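You operate a simulated robot arm through the tools that you are given. There is no shell and no other tool.

Carry out the task below with a simulated two-armed robot. There is one attempt and no reset: what you move stays moved.

TASK
Pick up the capped bottle from the top of the work bench with one hand, pass it to the other hand and put it on the blue mat in the lens trunk. Set down upright: capped bottle.
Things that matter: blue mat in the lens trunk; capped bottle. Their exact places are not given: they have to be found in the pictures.

It is judged by the outcome, as a careful person would: the job done as asked, and still so three seconds after it is handed in. It fails if anything else is knocked over, pushed out of place, dropped, spilled or broken.

THE ROBOT
Two 7-joint arms with two-finger parallel grippers on one trunk, on a base that moves. Base frame: it is fixed to the floor where the robot stands at the start and does not move with it; the origin is under the middle of the robot, x ahead of it, y to its left, z up; the surface under the hand at the start is at about z = 860. Units: mm, rad, N and s.
The left shoulder is at the start at [60, 143, 958], the right one opposite. With the tool pointing down near the work surface each hand reaches from about 320 to 740 mm from the robot's upright axis, wherever it stands, measured 20 degrees to its own side. Places, roughly: blue mat in the lens trunk [3700, 2700, 500]. Payload 1.57 kg a hand.
Tool frame (each hand has its own): the origin (TCP) lies between the finger pads and is the grasp point; the fingertips stand 30 mm ahead of it; z points along the fingers, y is the line along which they close. Largest opening 110 mm; finger width 24, thickness 12; the body of the gripper, 48 by 112 mm, starts 78 mm behind the TCP.
Orientation is told as [roll, pitch, yaw] about the base's x, y, z axes, in that order, counted from this pose: with the fingers straight down and closing along the base's y, the tool's x points along the base's -x, its y along +y and its z along -z.

THE INTERFACE
- The arms move only by the tool drive_tool. It takes "left_deltas", "right_deltas" or both (then of equal length, played together; a hand with none holds still); each is one flat list of numbers, 7 for each row, row after row: the gripper command, from -1 (fully open) to 1 (shut), values between in proportion, then the shift along the tool's x, y, z in mm, then the turn, a rotation vector about the tool's x, y, z in rad. In form: [jaw, tx, ty, tz, wx, wy, wz, jaw, tx, ty, tz, wx, wy, wz, ...]. A call has 1 to 20 rows; each row shifts and turns the commanded pose from where the row before left it, along the tool's axes as they then stand. Rows are played at 5 a second. More than 50 mm and 0.15 rad between two rows, or a gripper value outside its range, and nothing of the call is played. A pose out of reach is approached as far as the arm can. The call stops where the force on the tool passes 40 N (or 10 N more than at its start, if that is more) or the arm is blocked; 0.2 s more then pass. The fingers move at their own pace (about 45 mm/s each) and stop on an object; they squeeze with about 26 N. The grip force told is the motor's: it shows also when the fingers shut on nothing. Time passes only in rows, and 0.2 s behind the last, so rows that do not move let the fingers close. It gives the time, the measured TCP pose, the force on the tool (base axes), the opening and the grip force at its end, in the units of the frame above (readings bear some noise), with the torque about the TCP (base axes, N m) and any sound that the robot's microphone picked up.
- Cameras (640 x 400 px; columns grow to the right, rows downward): "scene" is now at [47.2, 21.8, 1575.1]; the picture's right is [0.26, -0.96, 0.00], its down [-0.67, -0.18, -0.72] and it looks along [0.69, 0.19, -0.69] (base axes); focal length 280 px, centre (320, 200). "left" rides on the left gripper at [70, -16, -141] in its tool frame; the picture's right is [0.23, 0.97, 0.00], its down [-0.85, 0.20, -0.48] and it looks along [-0.47, 0.11, 0.88] (tool axes); focal length 222 px, centre (320, 200). "right" rides on the right gripper at [70, 16, -141] in its tool frame; the picture's right is [-0.23, 0.97, 0.00], its down [-0.86, -0.20, -0.48] and it looks along [-0.47, -0.11, 0.88] (tool axes); focal length 222 px, centre (320, 200).
- camera(camera): a new picture of that camera. No time passes.
- raise_lower(by): slides the trunk up (or, below 0, down) by that many mm; the arms and the scene camera ride with it, the base frame stays. It gives what a move gives, with no picture.
- base_move(legs): drives the robot by 1 to 6 legs, each [ahead, left, turn to the left] in mm, mm and rad, along the robot's own axes; the way and the turn of a leg run together, so that a leg with both is an arc; at most 1500 mm and 3.142 rad a leg. The arms and the cameras ride along, it lands a little off, and it stops where it bumps. It gives what a move gives.
- aim_head(pan, tilt): turns the head with the scene camera to pan (to the left, within 1.501 rad either way) and tilt (down, from -0.506 to 1.204), counted from straight ahead of the robot. It gives what a move gives.
- probe_pixels(camera, pixels): there is no depth. For up to 12 entries [column, row, z] of the newest picture of that camera ("zoom" is the newest enlarged one), the place [x, y] in the base frame at which the ray of that pixel passes the height z, good to about 2 mm. No time passes.
- enlarge(camera, box): a new picture of the part [left, top, right, bottom] of that camera's present view, enlarged. No time passes.
- job_done(): hands the job in; it is judged then, once.

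Open the grippers and draw the arms clear of the work before you hand the job in, unless the task says otherwise.

The tools are called after ">>>" as a command line: name --argument value ..., lists and objects as JSON in quotes. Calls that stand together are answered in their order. drive_tool: Moves the arms, as the interface text tells. Its arguments: {"type":"object","properties":{"left_deltas":{"type":"array"},"right_deltas":{"type":"array"}},"required":[]} The other tools are called the same way: raise_lower (by) moves the trunk up or down; base_move (legs) drives the base; aim_head (pan, tilt) turns the head that bears the scene camera; camera (camera) takes a picture; probe_pixels (camera, pixels) gives the place at which the rays of pixels pass given heights; enlarge (camera, box) takes an enlarged picture of a part of a camera's view; job_done () hands the job in.

At the start:

```text
t: 0.0
left_tcp_pos: [503.3, 353.8, 1127.3]
left_tcp_rot: [0.001, -0.002, 0.0]
left_ft_force: [-0.9, 0.2, 0.5]
left_wrist_torque: [0.01, -0.01, -0.01]
left_grip_width: 110.0
left_grip_force: 0.0
right_tcp_pos: [554.1, -86.6, 1060.3]
right_tcp_rot: [0.001, 0.0, 0.001]
right_ft_force: [0.0, 0.1, -0.5]
right_wrist_torque: [-0.02, 0.0, -0.02]
right_grip_width: 109.8
right_grip_force: 0.1
trunk travel left (down, up): [-556.0, 34.0]
robot x, y, heading: [-1.3, -1.4, 0.005]
head pan, tilt (commanded): [0.267, 0.768]
```

scene: 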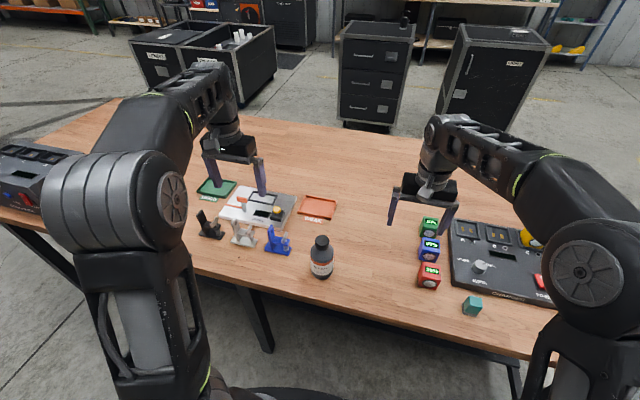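
right: 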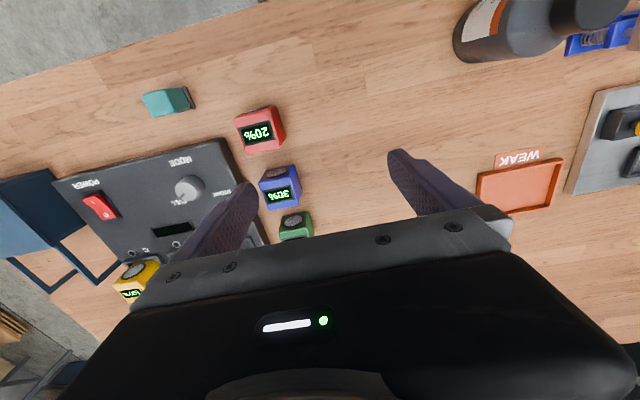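
left: 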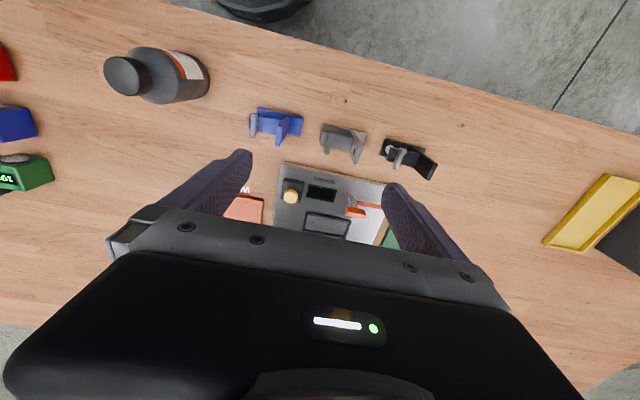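

The bottle stands at about (321, 258) in the scene picture. I enlarge that part and look at it closely.

>>> enlarge --camera "scene" --box '[260, 210, 380, 300]'

>>> probe_pixels --camera "scene" --pixels '[[321, 276, 860], [311, 272, 860], [332, 272, 860], [321, 240, 1000], [321, 240, 980], [321, 200, 860]]'

>>> enlarge --camera "scene" --box '[100, 0, 420, 140]'

```text
4.44 times, centred on (320, 255) of scene
```

zoom: 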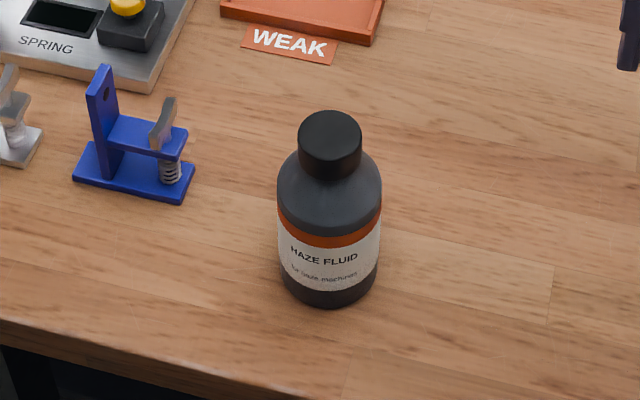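

```text
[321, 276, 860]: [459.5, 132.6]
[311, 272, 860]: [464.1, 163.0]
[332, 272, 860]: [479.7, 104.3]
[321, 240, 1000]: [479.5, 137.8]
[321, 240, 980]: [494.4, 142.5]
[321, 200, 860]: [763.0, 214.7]
```

```text
2.00 times, centred on (260, 70) of scene
```

zoom: 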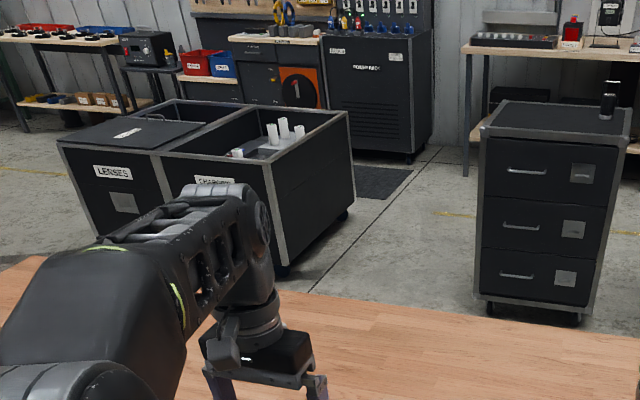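

The trunk labelled "LENSES" is at about (170, 60) in the scene picture. I aim the head at it to see whether it is open and where the mat lies.

>>> aim_head --pan 0.62 --tilt 0.3

>>> camera --camera "scene"

>>> enlarge --camera "scene" --box '[240, 130, 400, 230]'

```text
t: 0.9
left_tcp_pos: [503.5, 353.2, 1128.8]
left_tcp_rot: [-0.001, -0.002, 0.0]
left_ft_force: [-1.0, -0.9, 0.8]
left_wrist_torque: [-0.02, -0.01, -0.02]
left_grip_width: 109.9
left_grip_force: 0.0
right_tcp_pos: [554.0, -83.4, 1061.2]
right_tcp_rot: [0.0, -0.001, 0.001]
right_ft_force: [0.1, 0.0, -0.5]
right_wrist_torque: [0.0, 0.02, -0.01]
right_grip_width: 110.0
right_grip_force: 0.1
trunk travel left (down, up): [-556.0, 34.0]
robot x, y, heading: [0.5, -4.1, 0.003]
head pan, tilt (commanded): [0.62, 0.3]
```

```text
taken
```

scene: 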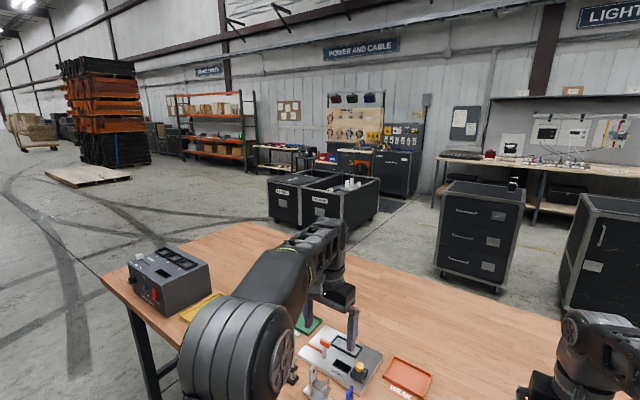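

```text
4.00 times, centred on (320, 180) of scene
```

zoom: 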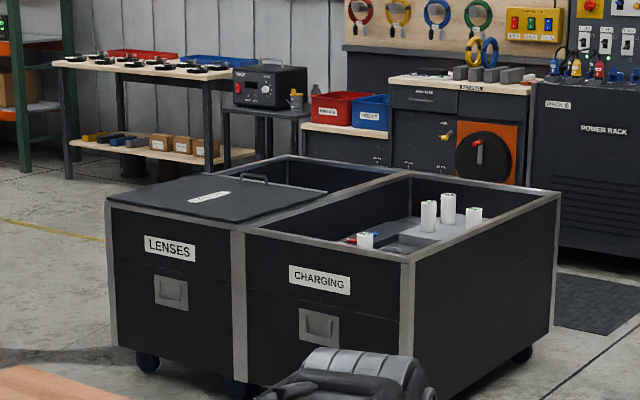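

The lens trunk has a lid over its front part, with a handle at zoom (255,177), and an opening behind it. I probe the corners of the trunk at some likely heights.

>>> probe_pixels --camera "zoom" --pixels '[[148, 372, 0], [522, 362, 0], [107, 200, 700], [235, 232, 700], [407, 255, 700], [558, 195, 700], [290, 157, 700], [408, 172, 700], [107, 200, 650], [558, 195, 650], [330, 193, 700], [113, 345, 100]]'

>>> probe_pixels --camera "zoom" --pixels '[[407, 255, 750], [558, 195, 750], [407, 255, 800], [558, 195, 800], [107, 200, 750], [107, 200, 800], [290, 157, 750], [290, 157, 800], [112, 345, 130], [405, 399, 130], [320, 177, 500], [340, 175, 500]]'

```text
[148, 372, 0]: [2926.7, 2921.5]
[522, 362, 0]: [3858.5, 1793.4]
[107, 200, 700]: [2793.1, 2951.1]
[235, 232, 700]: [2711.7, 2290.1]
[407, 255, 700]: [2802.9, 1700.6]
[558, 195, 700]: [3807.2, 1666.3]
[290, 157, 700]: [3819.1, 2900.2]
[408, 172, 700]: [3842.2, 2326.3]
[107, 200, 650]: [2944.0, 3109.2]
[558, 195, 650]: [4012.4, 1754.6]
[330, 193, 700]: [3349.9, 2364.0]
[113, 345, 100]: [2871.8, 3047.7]
```

```text
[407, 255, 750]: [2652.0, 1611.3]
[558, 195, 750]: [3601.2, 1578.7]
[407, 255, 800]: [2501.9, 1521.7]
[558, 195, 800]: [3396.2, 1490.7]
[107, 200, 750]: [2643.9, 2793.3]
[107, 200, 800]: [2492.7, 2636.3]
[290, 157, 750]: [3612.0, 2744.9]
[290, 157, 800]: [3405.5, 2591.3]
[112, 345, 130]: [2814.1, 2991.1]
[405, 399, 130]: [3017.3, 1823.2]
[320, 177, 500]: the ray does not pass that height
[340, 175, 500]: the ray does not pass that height
```

The lens trunk spans roughly x 2800–3820, y 2300–2930, its rim at about 690, and the open part lies behind the lid. I probe the edges of the bench top in the present picture, and then look at the bottle again.

>>> probe_pixels --camera "scene" --pixels '[[100, 278, 860], [248, 222, 860], [128, 322, 860], [160, 365, 860], [565, 325, 860], [128, 375, 0], [300, 232, 860], [165, 395, 0]]'

>>> aim_head --pan 0.25 --tilt 0.95

>>> camera --camera "scene"

>>> enlarge --camera "scene" --box '[270, 150, 370, 230]'

```text
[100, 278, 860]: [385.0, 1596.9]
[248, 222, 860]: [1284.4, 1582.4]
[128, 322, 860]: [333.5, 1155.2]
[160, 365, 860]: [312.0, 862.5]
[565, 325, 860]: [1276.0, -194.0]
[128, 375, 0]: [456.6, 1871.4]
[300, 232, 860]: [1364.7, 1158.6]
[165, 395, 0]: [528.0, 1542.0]
```

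```text
t: 1.9
left_tcp_pos: [504.1, 353.7, 1128.3]
left_tcp_rot: [0.0, -0.001, 0.001]
left_ft_force: [-0.6, -0.8, -0.4]
left_wrist_torque: [0.0, 0.01, -0.03]
left_grip_width: 109.9
left_grip_force: 0.0
right_tcp_pos: [553.4, -84.3, 1061.0]
right_tcp_rot: [0.0, 0.0, -0.001]
right_ft_force: [-0.8, 0.3, 0.0]
right_wrist_torque: [0.04, 0.01, -0.02]
right_grip_width: 109.9
right_grip_force: 0.0
trunk travel left (down, up): [-556.0, 34.0]
robot x, y, heading: [1.8, -0.0, -0.002]
head pan, tilt (commanded): [0.25, 0.949]
```

```text
taken
```

scene: 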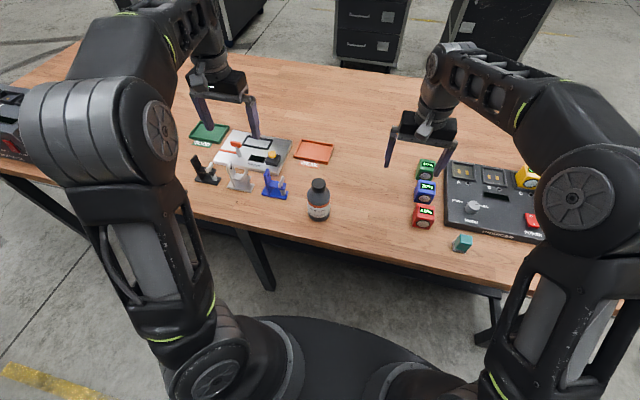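

```text
5.00 times, centred on (320, 190) of scene
```

zoom: 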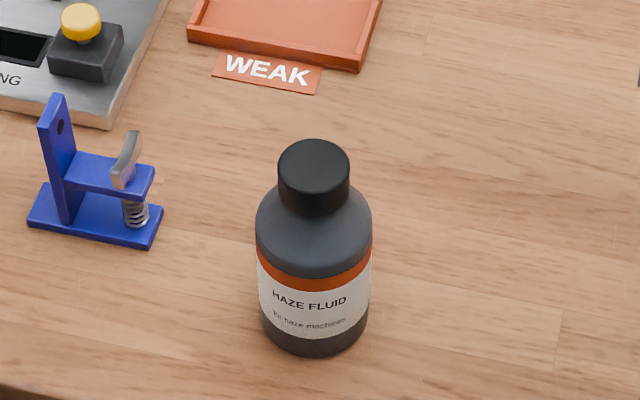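

I probe the bottle's outline (base near edge zoom (315,352), cap top (314,163)) and the bench's near edge.

>>> probe_pixels --camera "zoom" --pixels '[[315, 352, 860], [260, 320, 860], [370, 318, 860], [314, 163, 1000], [314, 163, 1010], [314, 163, 1020], [314, 141, 1010], [278, 168, 1010], [350, 168, 1010], [130, 245, 860], [165, 210, 860], [255, 230, 940]]'

>>> probe_pixels --camera "scene" --pixels '[[300, 245, 860], [420, 267, 860], [200, 218, 860], [60, 183, 860], [270, 290, 0], [313, 150, 860], [294, 157, 860], [333, 163, 860], [240, 188, 860], [424, 210, 900]]'

>>> camera --camera "left"

>>> camera --camera "right"

```text
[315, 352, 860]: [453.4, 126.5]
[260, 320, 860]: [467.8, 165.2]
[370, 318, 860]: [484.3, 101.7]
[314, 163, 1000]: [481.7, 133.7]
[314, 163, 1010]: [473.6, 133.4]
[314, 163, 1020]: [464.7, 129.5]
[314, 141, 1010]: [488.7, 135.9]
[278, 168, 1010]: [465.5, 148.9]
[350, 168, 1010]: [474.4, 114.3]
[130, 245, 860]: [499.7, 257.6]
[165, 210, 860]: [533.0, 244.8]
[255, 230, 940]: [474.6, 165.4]
```

```text
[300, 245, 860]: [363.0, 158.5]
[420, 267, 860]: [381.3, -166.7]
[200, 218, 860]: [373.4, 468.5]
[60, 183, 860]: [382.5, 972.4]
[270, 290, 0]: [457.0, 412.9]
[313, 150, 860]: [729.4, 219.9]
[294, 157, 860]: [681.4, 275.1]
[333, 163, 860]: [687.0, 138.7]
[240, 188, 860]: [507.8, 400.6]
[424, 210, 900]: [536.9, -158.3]
```

```text
taken
```

left: 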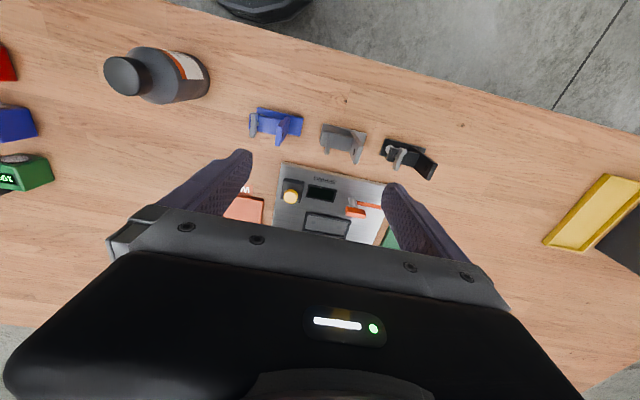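

```text
taken
```

right: 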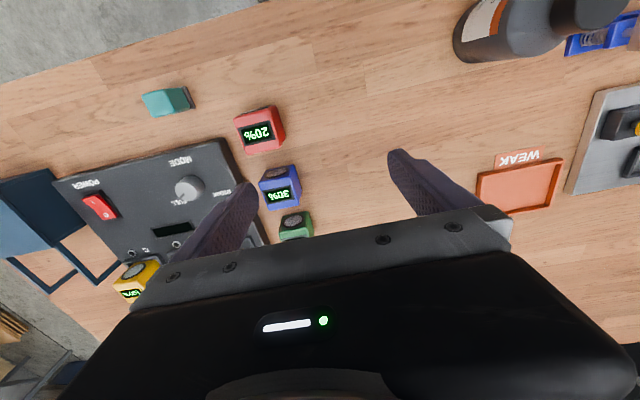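

Bottle centre is near (480,134), diameter about 65, height about 140. I check the cap's height by the two wrist pictures (left cap (125,76), right cap (590,8)).

>>> probe_pixels --camera "left" --pixels '[[124, 76, 980], [124, 76, 1000], [124, 76, 1020], [208, 85, 860], [200, 55, 860], [195, 100, 860]]'

>>> probe_pixels --camera "right" --pixels '[[594, 8, 980], [594, 8, 1000], [594, 8, 1020], [455, 50, 860], [470, 10, 860]]'

>>> enlarge --camera "left" --box '[80, 30, 240, 130]'

```text
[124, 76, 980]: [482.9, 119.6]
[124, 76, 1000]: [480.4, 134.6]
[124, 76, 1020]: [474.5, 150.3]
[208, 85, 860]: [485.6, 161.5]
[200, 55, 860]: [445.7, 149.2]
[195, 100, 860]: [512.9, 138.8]
```

```text
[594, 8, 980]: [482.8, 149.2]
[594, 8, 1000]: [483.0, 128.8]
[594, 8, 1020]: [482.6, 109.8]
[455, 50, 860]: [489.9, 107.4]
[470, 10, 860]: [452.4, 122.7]
```

```text
4.00 times, centred on (160, 80) of left
```

zoom: 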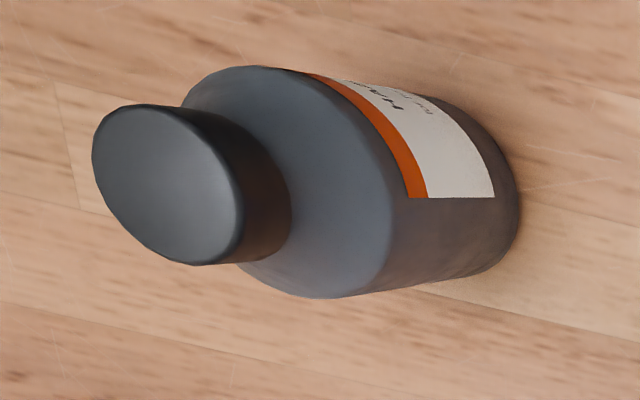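

Readings agree: bottle centre ≈ (481,134), cap top z ≈ 999, body Ø≈64, cap Ø≈36. The right hand will take the body from the side (tilted) and the left will take the cap from above. I raise the right hand first, so that nothing brushes the bottle, then back off and shift left.

>>> drive_tool --right_deltas '[-1, 0, 0, -40, 0, 0, 0, -1, 0, 0, -40, 0, 0, 0]'

>>> base_move --legs '[[-130, 0, 0], [0, 180, 0]]'

>>> camera --camera "scene"

```text
t: 2.5
left_tcp_pos: [504.2, 353.3, 1128.0]
left_tcp_rot: [0.002, -0.002, -0.002]
left_ft_force: [0.2, -0.9, -0.1]
left_wrist_torque: [0.01, -0.01, 0.02]
left_grip_width: 109.9
left_grip_force: 0.0
right_tcp_pos: [553.6, -85.4, 1099.3]
right_tcp_rot: [-0.002, 0.0, -0.001]
right_ft_force: [-0.1, 0.6, -0.8]
right_wrist_torque: [-0.01, 0.01, 0.01]
right_grip_width: 109.9
right_grip_force: 0.0
right hand out of reach, approached as far as the arm can: row 2
trunk travel left (down, up): [-556.0, 34.0]
robot x, y, heading: [-0.1, -0.5, -0.002]
head pan, tilt (commanded): [0.25, 0.949]
```

```text
t: 4.9
left_tcp_pos: [375.7, 536.9, 1126.0]
left_tcp_rot: [0.0, -0.001, 0.0]
left_ft_force: [-0.5, -0.3, -0.1]
left_wrist_torque: [-0.05, 0.01, 0.0]
left_grip_width: 109.6
left_grip_force: 0.0
right_tcp_pos: [424.9, 97.2, 1100.3]
right_tcp_rot: [0.0, 0.0, 0.0]
right_ft_force: [0.5, 0.3, -0.6]
right_wrist_torque: [-0.01, -0.01, -0.01]
right_grip_width: 110.1
right_grip_force: 0.0
trunk travel left (down, up): [-556.0, 34.0]
robot x, y, heading: [-122.4, 180.0, 0.003]
head pan, tilt (commanded): [0.25, 0.949]
```

```text
taken
```

scene: 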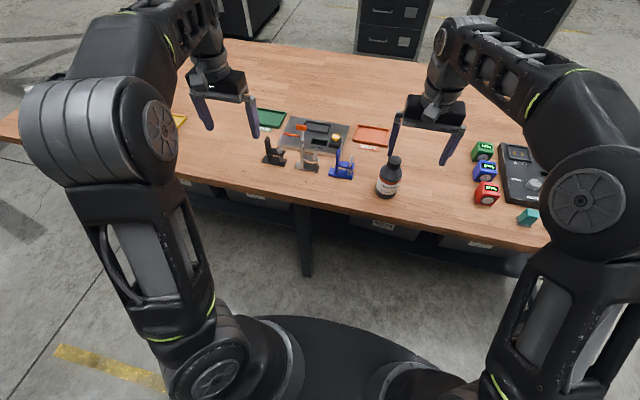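

The right hand is at (425,97,1100) and the bottle is now ahead of the right arm. I turn the right tool 0.35 rad left and tilt it to 30° below the horizontal, at this safe height.

>>> drive_tool --right_deltas '[-1, 0, 0, 0, 0, 0, -0.12, -1, 0, 0, 0, 0, 0, -0.12, -1, 0, 0, 0, 0, 0, -0.11, -1, 0, 0, 0, 0, -0.15, 0, -1, 0, 0, 0, 0, -0.15, 0, -1, 0, 0, 0, 0, -0.15, 0, -1, 0, 0, 0, 0, -0.15, 0, -1, 0, 0, 0, 0, -0.15, 0, -1, 0, 0, 0, 0, -0.15, 0, -1, 0, 0, 0, 0, -0.15, 0]'

>>> camera --camera "scene"

>>> camera --camera "right"

```text
t: 7.1
left_tcp_pos: [375.4, 535.5, 1127.3]
left_tcp_rot: [0.003, -0.001, 0.0]
left_ft_force: [0.3, 0.1, 0.7]
left_wrist_torque: [-0.01, 0.01, 0.03]
left_grip_width: 109.9
left_grip_force: 0.1
right_tcp_pos: [425.6, 87.7, 1097.8]
right_tcp_rot: [-0.017, -0.968, 0.34]
right_ft_force: [0.2, -1.2, 0.8]
right_wrist_torque: [0.0, 0.02, 0.02]
right_grip_width: 110.0
right_grip_force: 0.0
right hand out of reach, approached as far as the arm can: row 10
trunk travel left (down, up): [-556.0, 34.0]
robot x, y, heading: [-131.9, 181.2, 0.003]
head pan, tilt (commanded): [0.25, 0.949]
```

```text
taken
```

scene: 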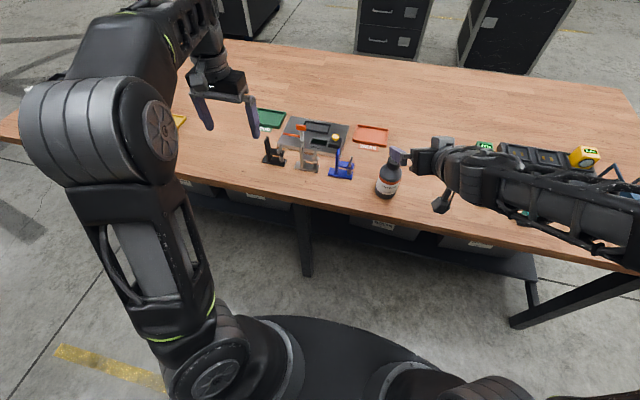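

```text
taken
```

right: 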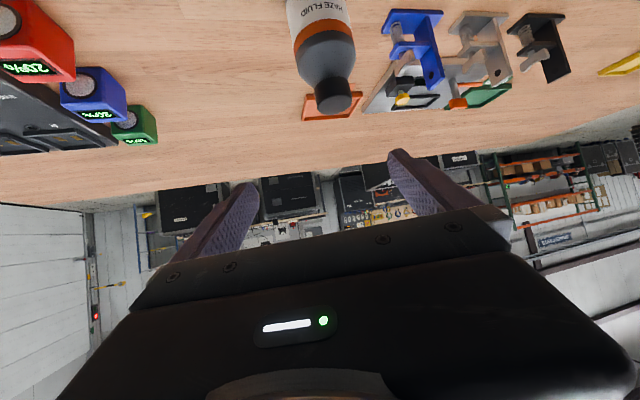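

The tilt ended at pitch −0.968 (a joint limit) and the right forearm now comes in from the right. I look to the right to see where the elbow is before lowering.

>>> aim_head --pan -0.5 --tilt 0.8

>>> camera --camera "scene"

```text
t: 8.2
left_tcp_pos: [374.9, 537.3, 1128.0]
left_tcp_rot: [-0.001, -0.002, 0.001]
left_ft_force: [-0.5, -0.2, 0.5]
left_wrist_torque: [-0.01, 0.03, -0.02]
left_grip_width: 110.0
left_grip_force: 0.0
right_tcp_pos: [425.5, 89.9, 1099.1]
right_tcp_rot: [-0.016, -0.969, 0.338]
right_ft_force: [0.2, -0.2, 0.5]
right_wrist_torque: [0.02, 0.0, -0.01]
right_grip_width: 109.9
right_grip_force: 0.0
trunk travel left (down, up): [-556.0, 34.0]
robot x, y, heading: [-127.1, 182.7, 0.002]
head pan, tilt (commanded): [-0.499, 0.799]
```

```text
taken
```

scene: 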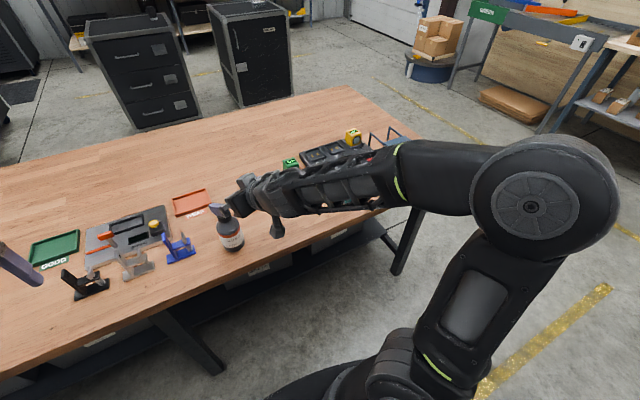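

The elbow stands high on the right, over free space, so lowering the hand keeps the forearm above the bench items. I lower and draw back to the pre-grasp spot at about (375,95,968).

>>> drive_tool --right_deltas '[-1, 26.9, 4.6, 6.5, 0, 0, 0, -1, 26.9, 4.6, 6.5, 0, 0, 0, -1, 26.9, 4.6, 6.5, 0, 0, 0, -1, 26.9, 4.6, 6.5, 0, 0, 0, -1, 26.9, 4.6, 6.5, 0, 0, 0]'

>>> camera --camera "scene"

>>> camera --camera "right"

```text
t: 9.4
left_tcp_pos: [375.3, 534.1, 1127.6]
left_tcp_rot: [0.002, -0.002, 0.002]
left_ft_force: [0.0, 0.3, 1.3]
left_wrist_torque: [0.02, 0.01, -0.02]
left_grip_width: 109.9
left_grip_force: 0.0
right_tcp_pos: [374.5, 93.3, 969.6]
right_tcp_rot: [-0.026, -0.972, 0.35]
right_ft_force: [-0.1, 0.4, -0.8]
right_wrist_torque: [-0.03, 0.01, 0.0]
right_grip_width: 110.1
right_grip_force: 0.0
trunk travel left (down, up): [-556.0, 34.0]
robot x, y, heading: [-128.0, 182.0, -0.003]
head pan, tilt (commanded): [-0.499, 0.799]
```

```text
taken
```

scene: 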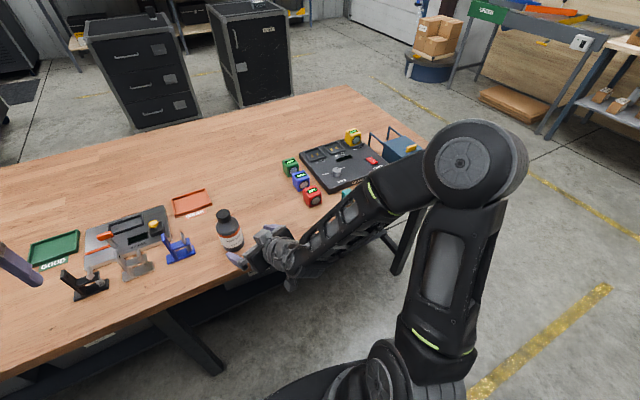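

```text
taken
```

right: 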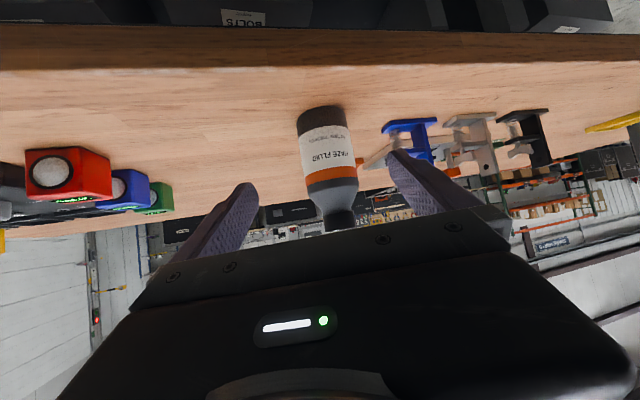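

The hand is at (374,93,970), tilt 0.972, and in the right picture the bottle (327,165) stands between the fingertips (245,190) and (392,155). I correct the small roll and side offset, and go ahead 75 mm along the tool axis.

>>> drive_tool --right_deltas '[-1, -9.3, 1.7, 0, -0.026, 0, 0, -1, 0, 0, 25, 0, 0, 0, -1, 0, 0, 25, 0, 0, 0, -1, 0, 0, 25, 0, 0, 0]'

>>> camera --camera "right"

>>> aim_head --pan -0.1 --tilt 0.9

>>> camera --camera "scene"

>>> enlarge --camera "scene" --box '[270, 130, 390, 210]'

```text
t: 10.4
left_tcp_pos: [374.8, 535.5, 1127.1]
left_tcp_rot: [-0.001, -0.001, 0.0]
left_ft_force: [-0.1, 0.2, -0.2]
left_wrist_torque: [-0.01, 0.01, 0.02]
left_grip_width: 110.0
left_grip_force: 0.0
right_tcp_pos: [435.1, 117.0, 933.6]
right_tcp_rot: [-0.001, -0.97, 0.352]
right_ft_force: [0.6, -1.5, -0.2]
right_wrist_torque: [0.01, 0.01, -0.02]
right_grip_width: 110.0
right_grip_force: 0.1
trunk travel left (down, up): [-556.0, 34.0]
robot x, y, heading: [-130.0, 181.7, 0.002]
head pan, tilt (commanded): [-0.499, 0.799]
```

```text
taken
```

right: 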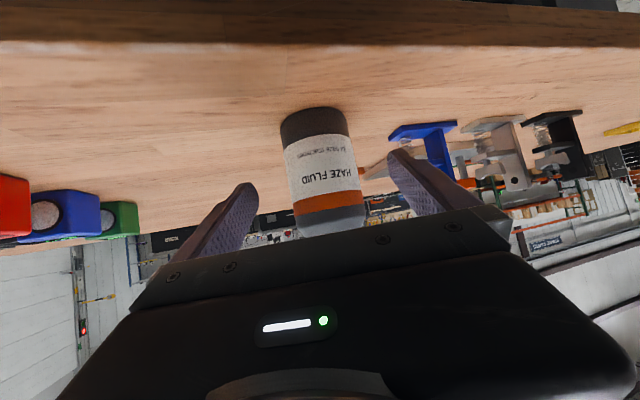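

```text
t: 11.3
left_tcp_pos: [375.5, 535.4, 1128.0]
left_tcp_rot: [0.0, -0.002, -0.002]
left_ft_force: [0.5, -0.4, 0.1]
left_wrist_torque: [-0.05, -0.04, 0.01]
left_grip_width: 110.3
left_grip_force: 0.1
right_tcp_pos: [434.8, 116.0, 934.3]
right_tcp_rot: [-0.002, -0.971, 0.351]
right_ft_force: [0.7, 0.7, -0.4]
right_wrist_torque: [0.01, 0.05, 0.01]
right_grip_width: 109.9
right_grip_force: 0.0
trunk travel left (down, up): [-556.0, 34.0]
robot x, y, heading: [-132.0, 182.8, 0.001]
head pan, tilt (commanded): [-0.099, 0.901]
```

```text
taken
```

scene: 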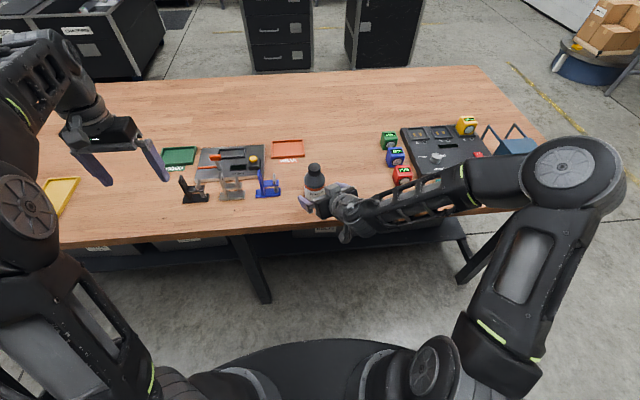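

```text
5.00 times, centred on (330, 170) of scene
```

zoom: 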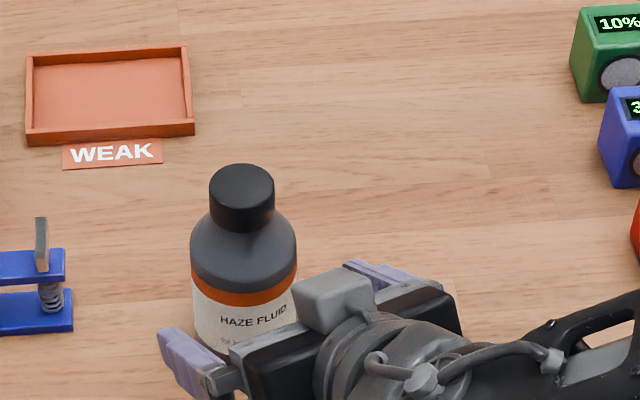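

The bottle is between the fingers but a grey block sits on top of the gripper at zoom (335,300). I look closer before the last 58 mm.

>>> enlarge --camera "scene" --box '[290, 155, 370, 215]'

>>> camera --camera "left"

```text
6.67 times, centred on (330, 185) of scene
```

zoom: 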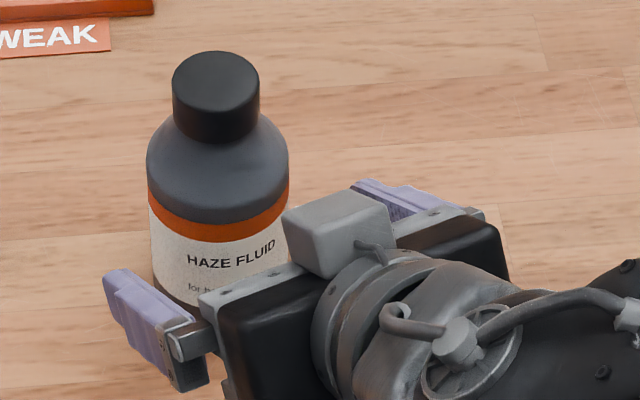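

```text
taken
```

left: 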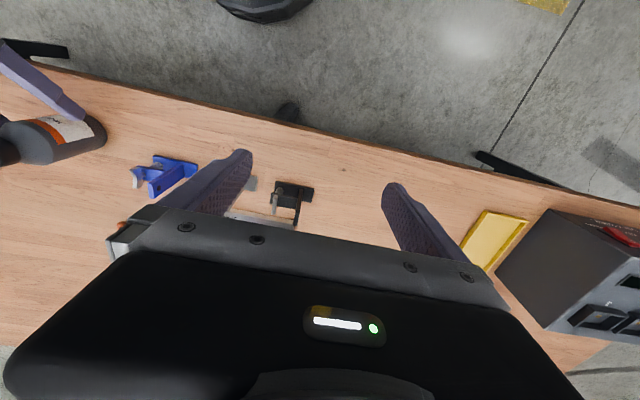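

The block's front will stay about 20 mm clear of the cap if I stop slightly short of the axis. I go ahead 52 mm along the tool axis.

>>> drive_tool --right_deltas '[-1, -0.7, 0.2, 18, 0, 0, 0, -1, -0.7, 0.2, 17, 0, 0, 0, -1, -0.7, 0.2, 17, 0, 0, 0, -1, 0, 0, 0, 0, 0, 0]'

>>> camera --camera "right"

>>> enlarge --camera "scene" --box '[280, 140, 380, 215]'

>>> enlarge --camera "left" --box '[0, 60, 160, 180]'

```text
t: 12.3
left_tcp_pos: [374.3, 535.4, 1128.5]
left_tcp_rot: [-0.001, -0.003, -0.001]
left_ft_force: [-0.2, -0.1, -0.1]
left_wrist_torque: [-0.02, -0.03, 0.03]
left_grip_width: 109.9
left_grip_force: 0.0
right_tcp_pos: [477.4, 132.2, 906.0]
right_tcp_rot: [-0.001, -0.97, 0.352]
right_ft_force: [0.1, -0.1, 0.3]
right_wrist_torque: [-0.02, 0.03, 0.0]
right_grip_width: 110.2
right_grip_force: 0.1
trunk travel left (down, up): [-556.0, 34.0]
robot x, y, heading: [-128.6, 182.5, 0.006]
head pan, tilt (commanded): [-0.099, 0.901]
```

```text
taken
```

right: 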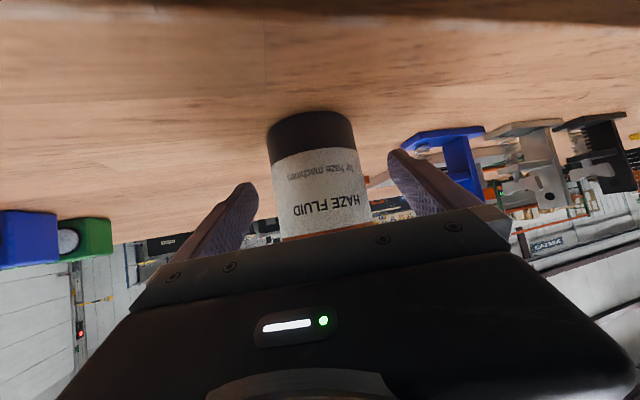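

```text
5.33 times, centred on (330, 178) of scene
```

zoom: 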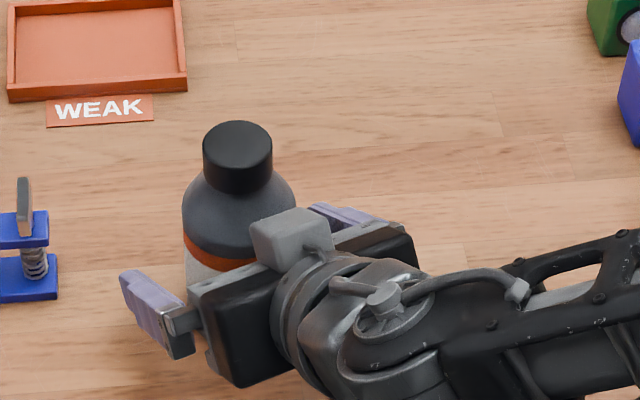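

```text
3.33 times, centred on (80, 120) of left
```

zoom: 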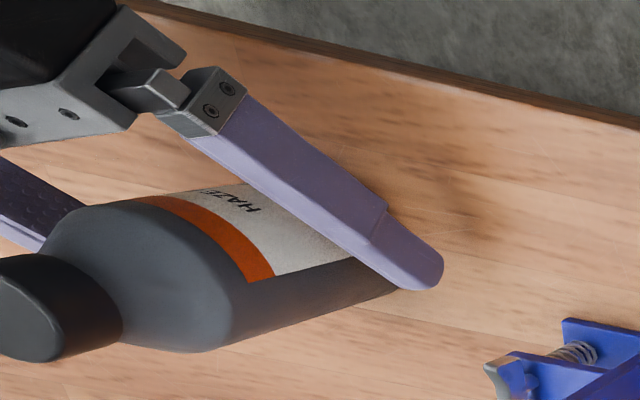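

The fingers straddle the bottle's body at z ≈ 906 with the TCP on its axis. I close the right gripper.

>>> drive_tool --right_deltas '[1, 0, 0, 0, 0, 0, 0, 1, 0, 0, 0, 0, 0, 0, 1, 0, 0, 0, 0, 0, 0, 1, 0, 0, 0, 0, 0, 0, 1, 0, 0, 0, 0, 0, 0, 1, 0, 0, 0, 0, 0, 0]'

>>> enlarge --camera "scene" --box '[280, 140, 380, 215]'

>>> enlarge --camera "left" --box '[0, 60, 160, 180]'

>>> camera --camera "right"

```text
t: 13.7
left_tcp_pos: [375.4, 535.2, 1126.5]
left_tcp_rot: [0.0, -0.001, -0.001]
left_ft_force: [0.4, 0.1, -0.7]
left_wrist_torque: [0.0, -0.02, -0.01]
left_grip_width: 109.7
left_grip_force: 0.1
right_tcp_pos: [476.6, 132.6, 906.9]
right_tcp_rot: [-0.001, -0.97, 0.35]
right_ft_force: [0.0, 0.4, 0.3]
right_wrist_torque: [-0.01, 0.0, -0.05]
right_grip_width: 63.0
right_grip_force: 25.7
trunk travel left (down, up): [-556.0, 34.0]
robot x, y, heading: [-129.9, 179.6, -0.001]
head pan, tilt (commanded): [-0.099, 0.901]
```

```text
5.33 times, centred on (330, 178) of scene
```

zoom: 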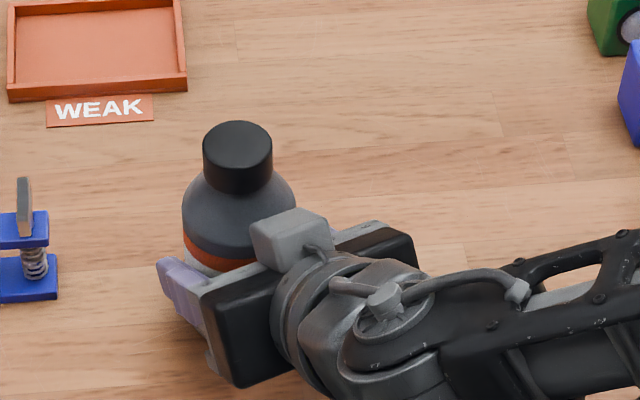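

```text
3.33 times, centred on (80, 120) of left
```

zoom: 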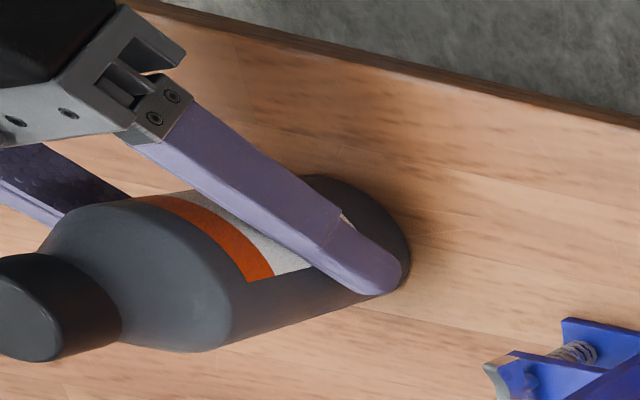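

```text
taken
```

right: 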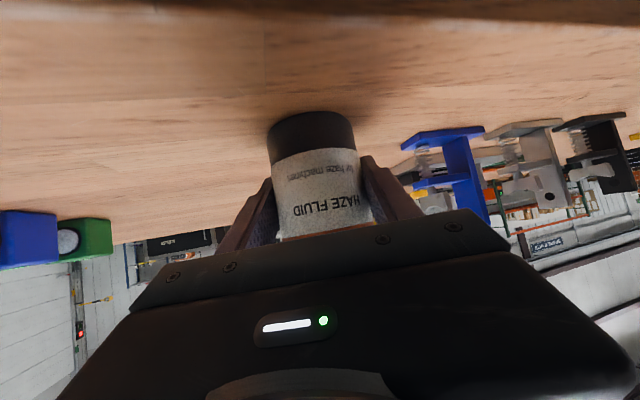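

Grip holds at width 63.0, 25.7 N, bottle unmoved. I lift it 45 mm straight up and check that it comes along.

>>> drive_tool --right_deltas '[1, -12.4, 0, -8.5, 0, 0, 0, 1, -12.4, 0, -8.5, 0, 0, 0, 1, -12.4, 0, -8.5, 0, 0, 0]'

>>> camera --camera "right"

>>> camera --camera "scene"

```text
t: 14.5
left_tcp_pos: [374.4, 535.8, 1128.7]
left_tcp_rot: [-0.001, -0.002, -0.001]
left_ft_force: [0.1, -0.3, 0.0]
left_wrist_torque: [0.0, -0.01, 0.01]
left_grip_width: 110.0
left_grip_force: 0.0
right_tcp_pos: [478.6, 133.2, 952.3]
right_tcp_rot: [-0.001, -0.971, 0.351]
right_ft_force: [0.3, 0.7, -3.9]
right_wrist_torque: [-0.01, 0.01, 0.0]
right_grip_width: 63.1
right_grip_force: 25.8
trunk travel left (down, up): [-556.0, 34.0]
robot x, y, heading: [-128.9, 179.9, 0.001]
head pan, tilt (commanded): [-0.099, 0.901]
```

```text
taken
```

right: 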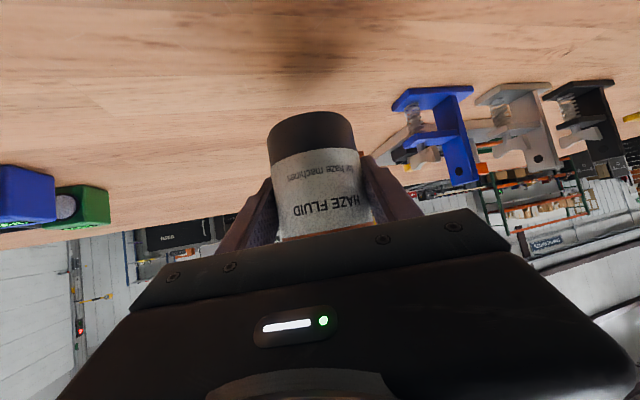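

```text
taken
```

scene: 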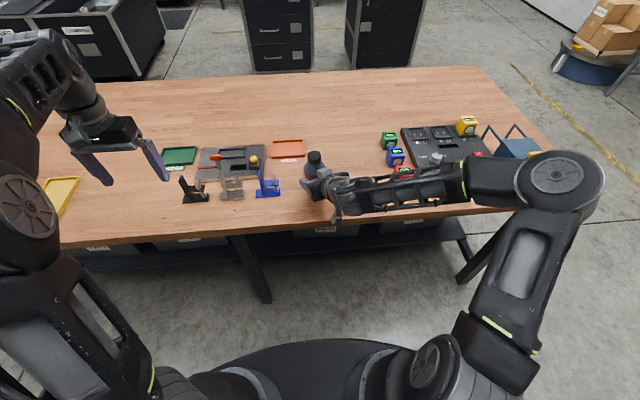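

The bottle came up (3.9 N, about 0.4 kg). I bring it nearer, toward (385,195), so that the left hand can come over its cap, and turn the right hand a little further left.

>>> drive_tool --right_deltas '[1, 7.6, 17.8, -11.1, 0, 0, 0, 1, 7.6, 17.8, -11.1, 0, 0, 0, 1, 7.6, 17.8, -11.1, 0, 0, 0, 1, 7.6, 17.8, -11.1, 0, 0, 0, 1, 7.6, 17.8, -11.1, 0, 0, 0, 1, 0, 0, 0, -0.09, 0, -0.061, 1, 0, 0, 0, -0.09, 0, -0.061, 1, 0, 0, 0, -0.09, 0, -0.061]'

>>> aim_head --pan 0.05 --tilt 0.8

>>> camera --camera "scene"

>>> camera --camera "left"

```text
t: 16.3
left_tcp_pos: [374.6, 534.8, 1127.4]
left_tcp_rot: [0.001, -0.002, 0.0]
left_ft_force: [0.1, -0.2, -0.4]
left_wrist_torque: [0.0, 0.01, 0.04]
left_grip_width: 110.3
left_grip_force: 0.1
right_tcp_pos: [382.8, 193.7, 951.4]
right_tcp_rot: [0.0, -0.973, 0.678]
right_ft_force: [-0.8, -0.3, -3.3]
right_wrist_torque: [-0.02, -0.01, -0.04]
right_grip_width: 62.9
right_grip_force: 26.0
trunk travel left (down, up): [-556.0, 34.0]
robot x, y, heading: [-130.9, 179.2, -0.0]
head pan, tilt (commanded): [-0.099, 0.901]
```

```text
t: 17.0
left_tcp_pos: [374.4, 534.9, 1128.8]
left_tcp_rot: [0.002, -0.001, 0.001]
left_ft_force: [0.0, -0.1, 0.0]
left_wrist_torque: [-0.01, 0.0, -0.04]
left_grip_width: 110.3
left_grip_force: 0.0
right_tcp_pos: [383.0, 193.1, 952.3]
right_tcp_rot: [0.001, -0.971, 0.675]
right_ft_force: [-1.2, 0.0, -2.7]
right_wrist_torque: [0.02, 0.01, -0.01]
right_grip_width: 63.0
right_grip_force: 26.3
trunk travel left (down, up): [-556.0, 34.0]
robot x, y, heading: [-128.2, 177.5, 0.003]
head pan, tilt (commanded): [0.051, 0.799]
```

```text
taken
```

scene: 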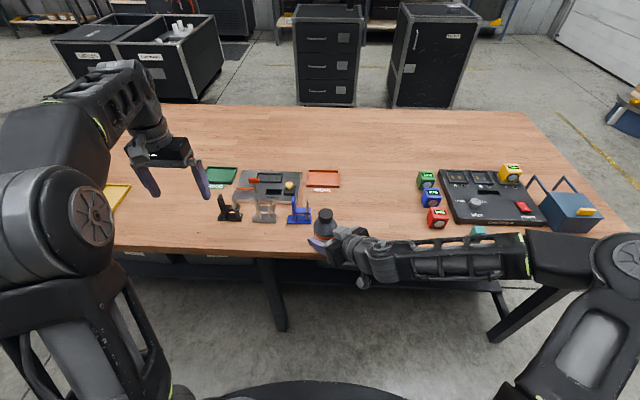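

```text
taken
```

left: 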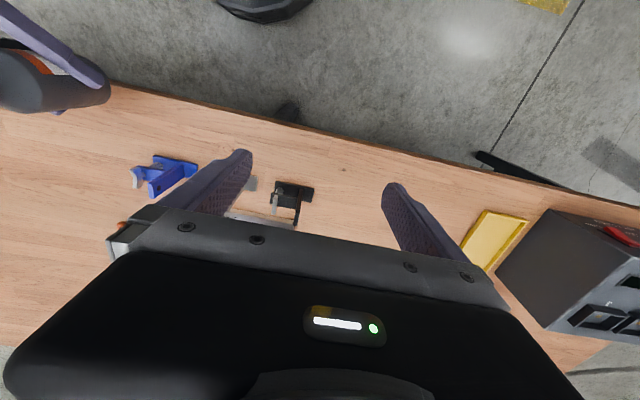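

The bottle is now held at about (387,196), base z ≈ 905. I enlarge the view to measure the cap's place and height.

>>> enlarge --camera "scene" --box '[290, 195, 370, 255]'

>>> probe_pixels --camera "scene" --pixels '[[325, 214, 1044], [325, 209, 1044], [317, 214, 1044], [333, 214, 1044]]'

```text
6.67 times, centred on (330, 225) of scene
```

zoom: 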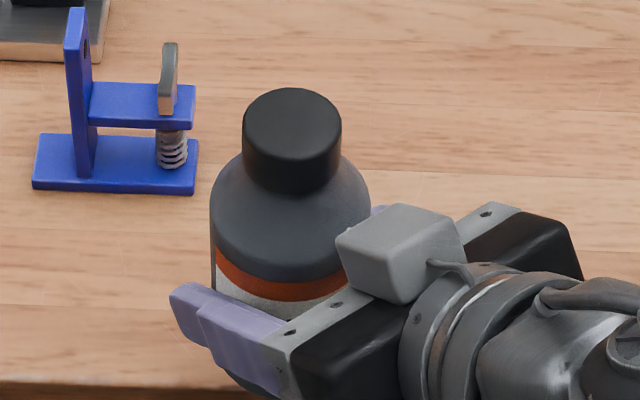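

```text
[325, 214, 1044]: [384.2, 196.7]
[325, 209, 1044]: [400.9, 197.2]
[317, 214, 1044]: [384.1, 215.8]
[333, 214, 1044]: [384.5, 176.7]
```

Cap centre measured at about (386,196), top z ≈ 1044, cap ≈ 21 mm tall; it matches the expected place. I turn the left hand 0.35 rad, half close it, and bring it over most of the way at z ≈ 1112.

>>> drive_tool --left_deltas '[-0.3, 0, 0, 0, 0, 0, -0.12, -0.3, 0, 0, 0, 0, 0, -0.12, -0.3, 0, 0, 0, 0, 0, -0.11, -0.3, 10.5, -32.2, 2, 0, 0, 0, -0.3, 10.5, -32.2, 2, 0, 0, 0, -0.3, 10.5, -32.2, 2, 0, 0, 0, -0.3, 10.5, -32.2, 2, 0, 0, 0, -0.3, 10.5, -32.2, 2, 0, 0, 0, -0.3, 10.5, -32.2, 2, 0, 0, 0, -0.3, 10.5, -32.2, 2, 0, 0, 0]'

>>> camera --camera "scene"

>>> camera --camera "left"

```text
t: 19.2
left_tcp_pos: [383.8, 297.0, 1113.8]
left_tcp_rot: [0.0, -0.002, 0.35]
left_ft_force: [0.2, 0.0, -0.4]
left_wrist_torque: [0.01, -0.03, 0.01]
left_grip_width: 71.5
left_grip_force: 0.0
right_tcp_pos: [382.4, 192.9, 952.4]
right_tcp_rot: [0.001, -0.97, 0.676]
right_ft_force: [-0.1, -0.9, -2.7]
right_wrist_torque: [0.02, 0.02, -0.02]
right_grip_width: 63.1
right_grip_force: 26.5
trunk travel left (down, up): [-556.0, 34.0]
robot x, y, heading: [-128.4, 180.3, -0.002]
head pan, tilt (commanded): [0.051, 0.799]
```

```text
taken
```

scene: 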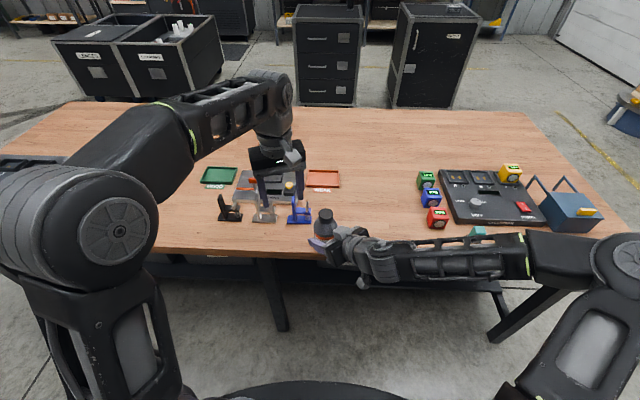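

```text
taken
```

left: 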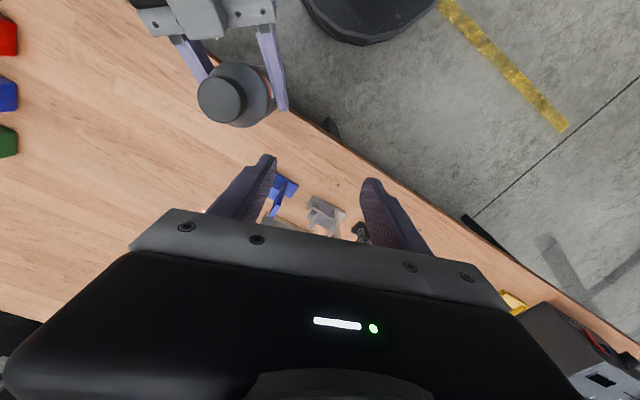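

The left hand is at (384,297,1114) and its camera sees the cap at (221,99). I measure the cap by that picture too.

>>> probe_pixels --camera "left" --pixels '[[221, 99, 1044], [221, 99, 1034], [221, 99, 1054], [198, 97, 1044], [245, 101, 1044]]'

>>> enlarge --camera "left" --box '[140, 20, 340, 145]'

```text
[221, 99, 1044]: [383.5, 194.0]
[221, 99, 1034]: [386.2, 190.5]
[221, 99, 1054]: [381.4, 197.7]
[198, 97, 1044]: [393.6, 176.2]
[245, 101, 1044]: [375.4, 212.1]
```

```text
3.20 times, centred on (240, 82) of left
```

zoom: 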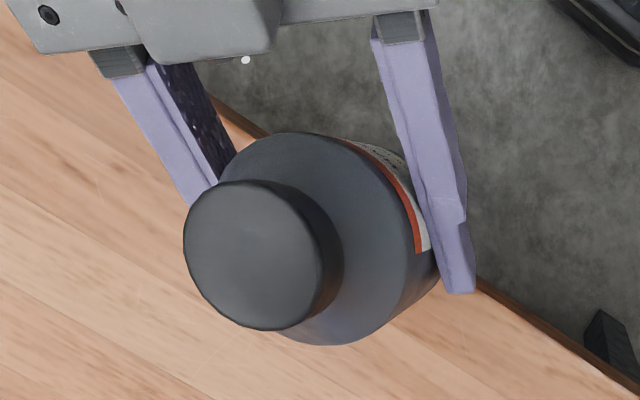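

Both views put the cap centre near (385.5,195). I bring the left hand over it at TCP z ≈ 1100 (tips about 25 mm above the cap).

>>> drive_tool --left_deltas '[-0.3, 6.7, -19.3, 2.8, 0, 0, 0, -0.3, 6.7, -19.3, 2.8, 0, 0, 0, -0.3, 6.7, -19.3, 2.8, 0, 0, 0, -0.3, 6.7, -19.3, 2.8, 0, 0, 0, -0.3, 6.7, -19.3, 2.8, 0, 0, 0]'

>>> camera --camera "left"

>>> camera --camera "scene"

>>> enlarge --camera "scene" --box '[270, 130, 390, 260]'

```text
t: 20.4
left_tcp_pos: [383.4, 193.6, 1099.6]
left_tcp_rot: [-0.001, -0.001, 0.349]
left_ft_force: [0.6, 0.5, -0.6]
left_wrist_torque: [0.01, 0.01, 0.03]
left_grip_width: 71.6
left_grip_force: 0.0
right_tcp_pos: [383.5, 192.2, 952.2]
right_tcp_rot: [0.002, -0.971, 0.675]
right_ft_force: [-0.1, -0.2, -2.7]
right_wrist_torque: [0.0, -0.01, -0.01]
right_grip_width: 63.1
right_grip_force: 26.5
trunk travel left (down, up): [-556.0, 34.0]
robot x, y, heading: [-127.1, 181.1, 0.0]
head pan, tilt (commanded): [0.051, 0.799]
```

```text
taken
```

left: 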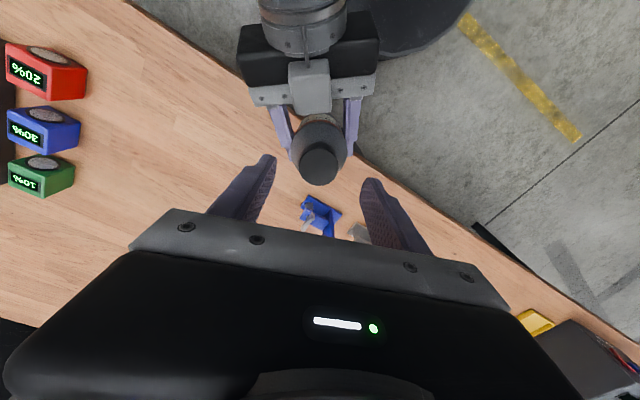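

```text
taken
```

scene: 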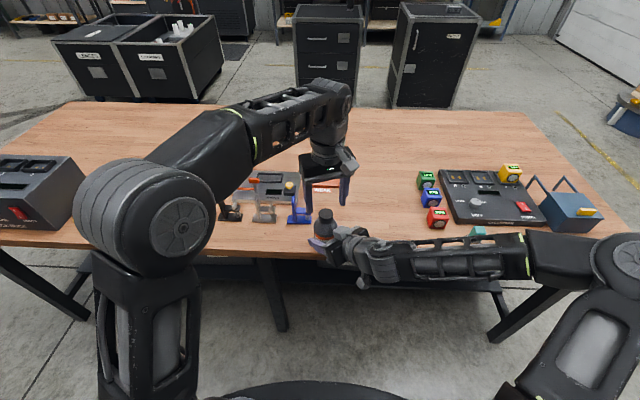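

```text
3.08 times, centred on (330, 195) of scene
```

zoom: 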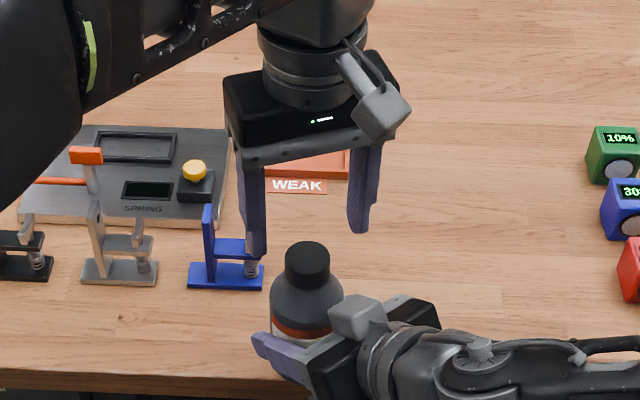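

The left hand is over the bottle; its camera shows the cap at about (319,163). I measure again for the last centring.

>>> enlarge --camera "left" --box '[240, 90, 400, 190]'

>>> probe_pixels --camera "left" --pixels '[[319, 163, 1044], [300, 163, 1044], [338, 163, 1044], [319, 145, 1044], [319, 183, 1044], [319, 163, 1034]]'

```text
4.00 times, centred on (320, 140) of left
```

zoom: 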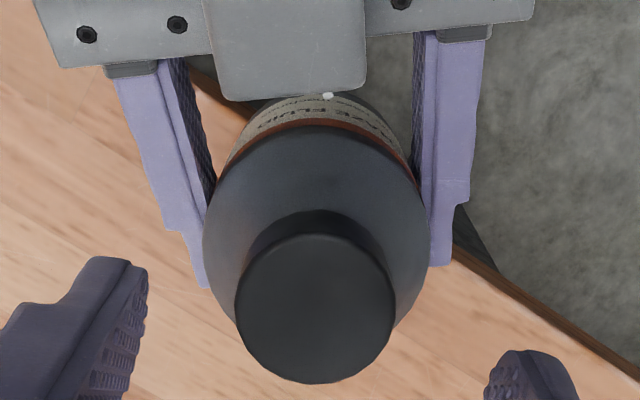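

```text
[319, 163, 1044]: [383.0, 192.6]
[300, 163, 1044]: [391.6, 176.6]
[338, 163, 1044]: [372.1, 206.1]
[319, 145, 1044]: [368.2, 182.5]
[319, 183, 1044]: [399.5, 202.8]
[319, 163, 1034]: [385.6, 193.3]
```

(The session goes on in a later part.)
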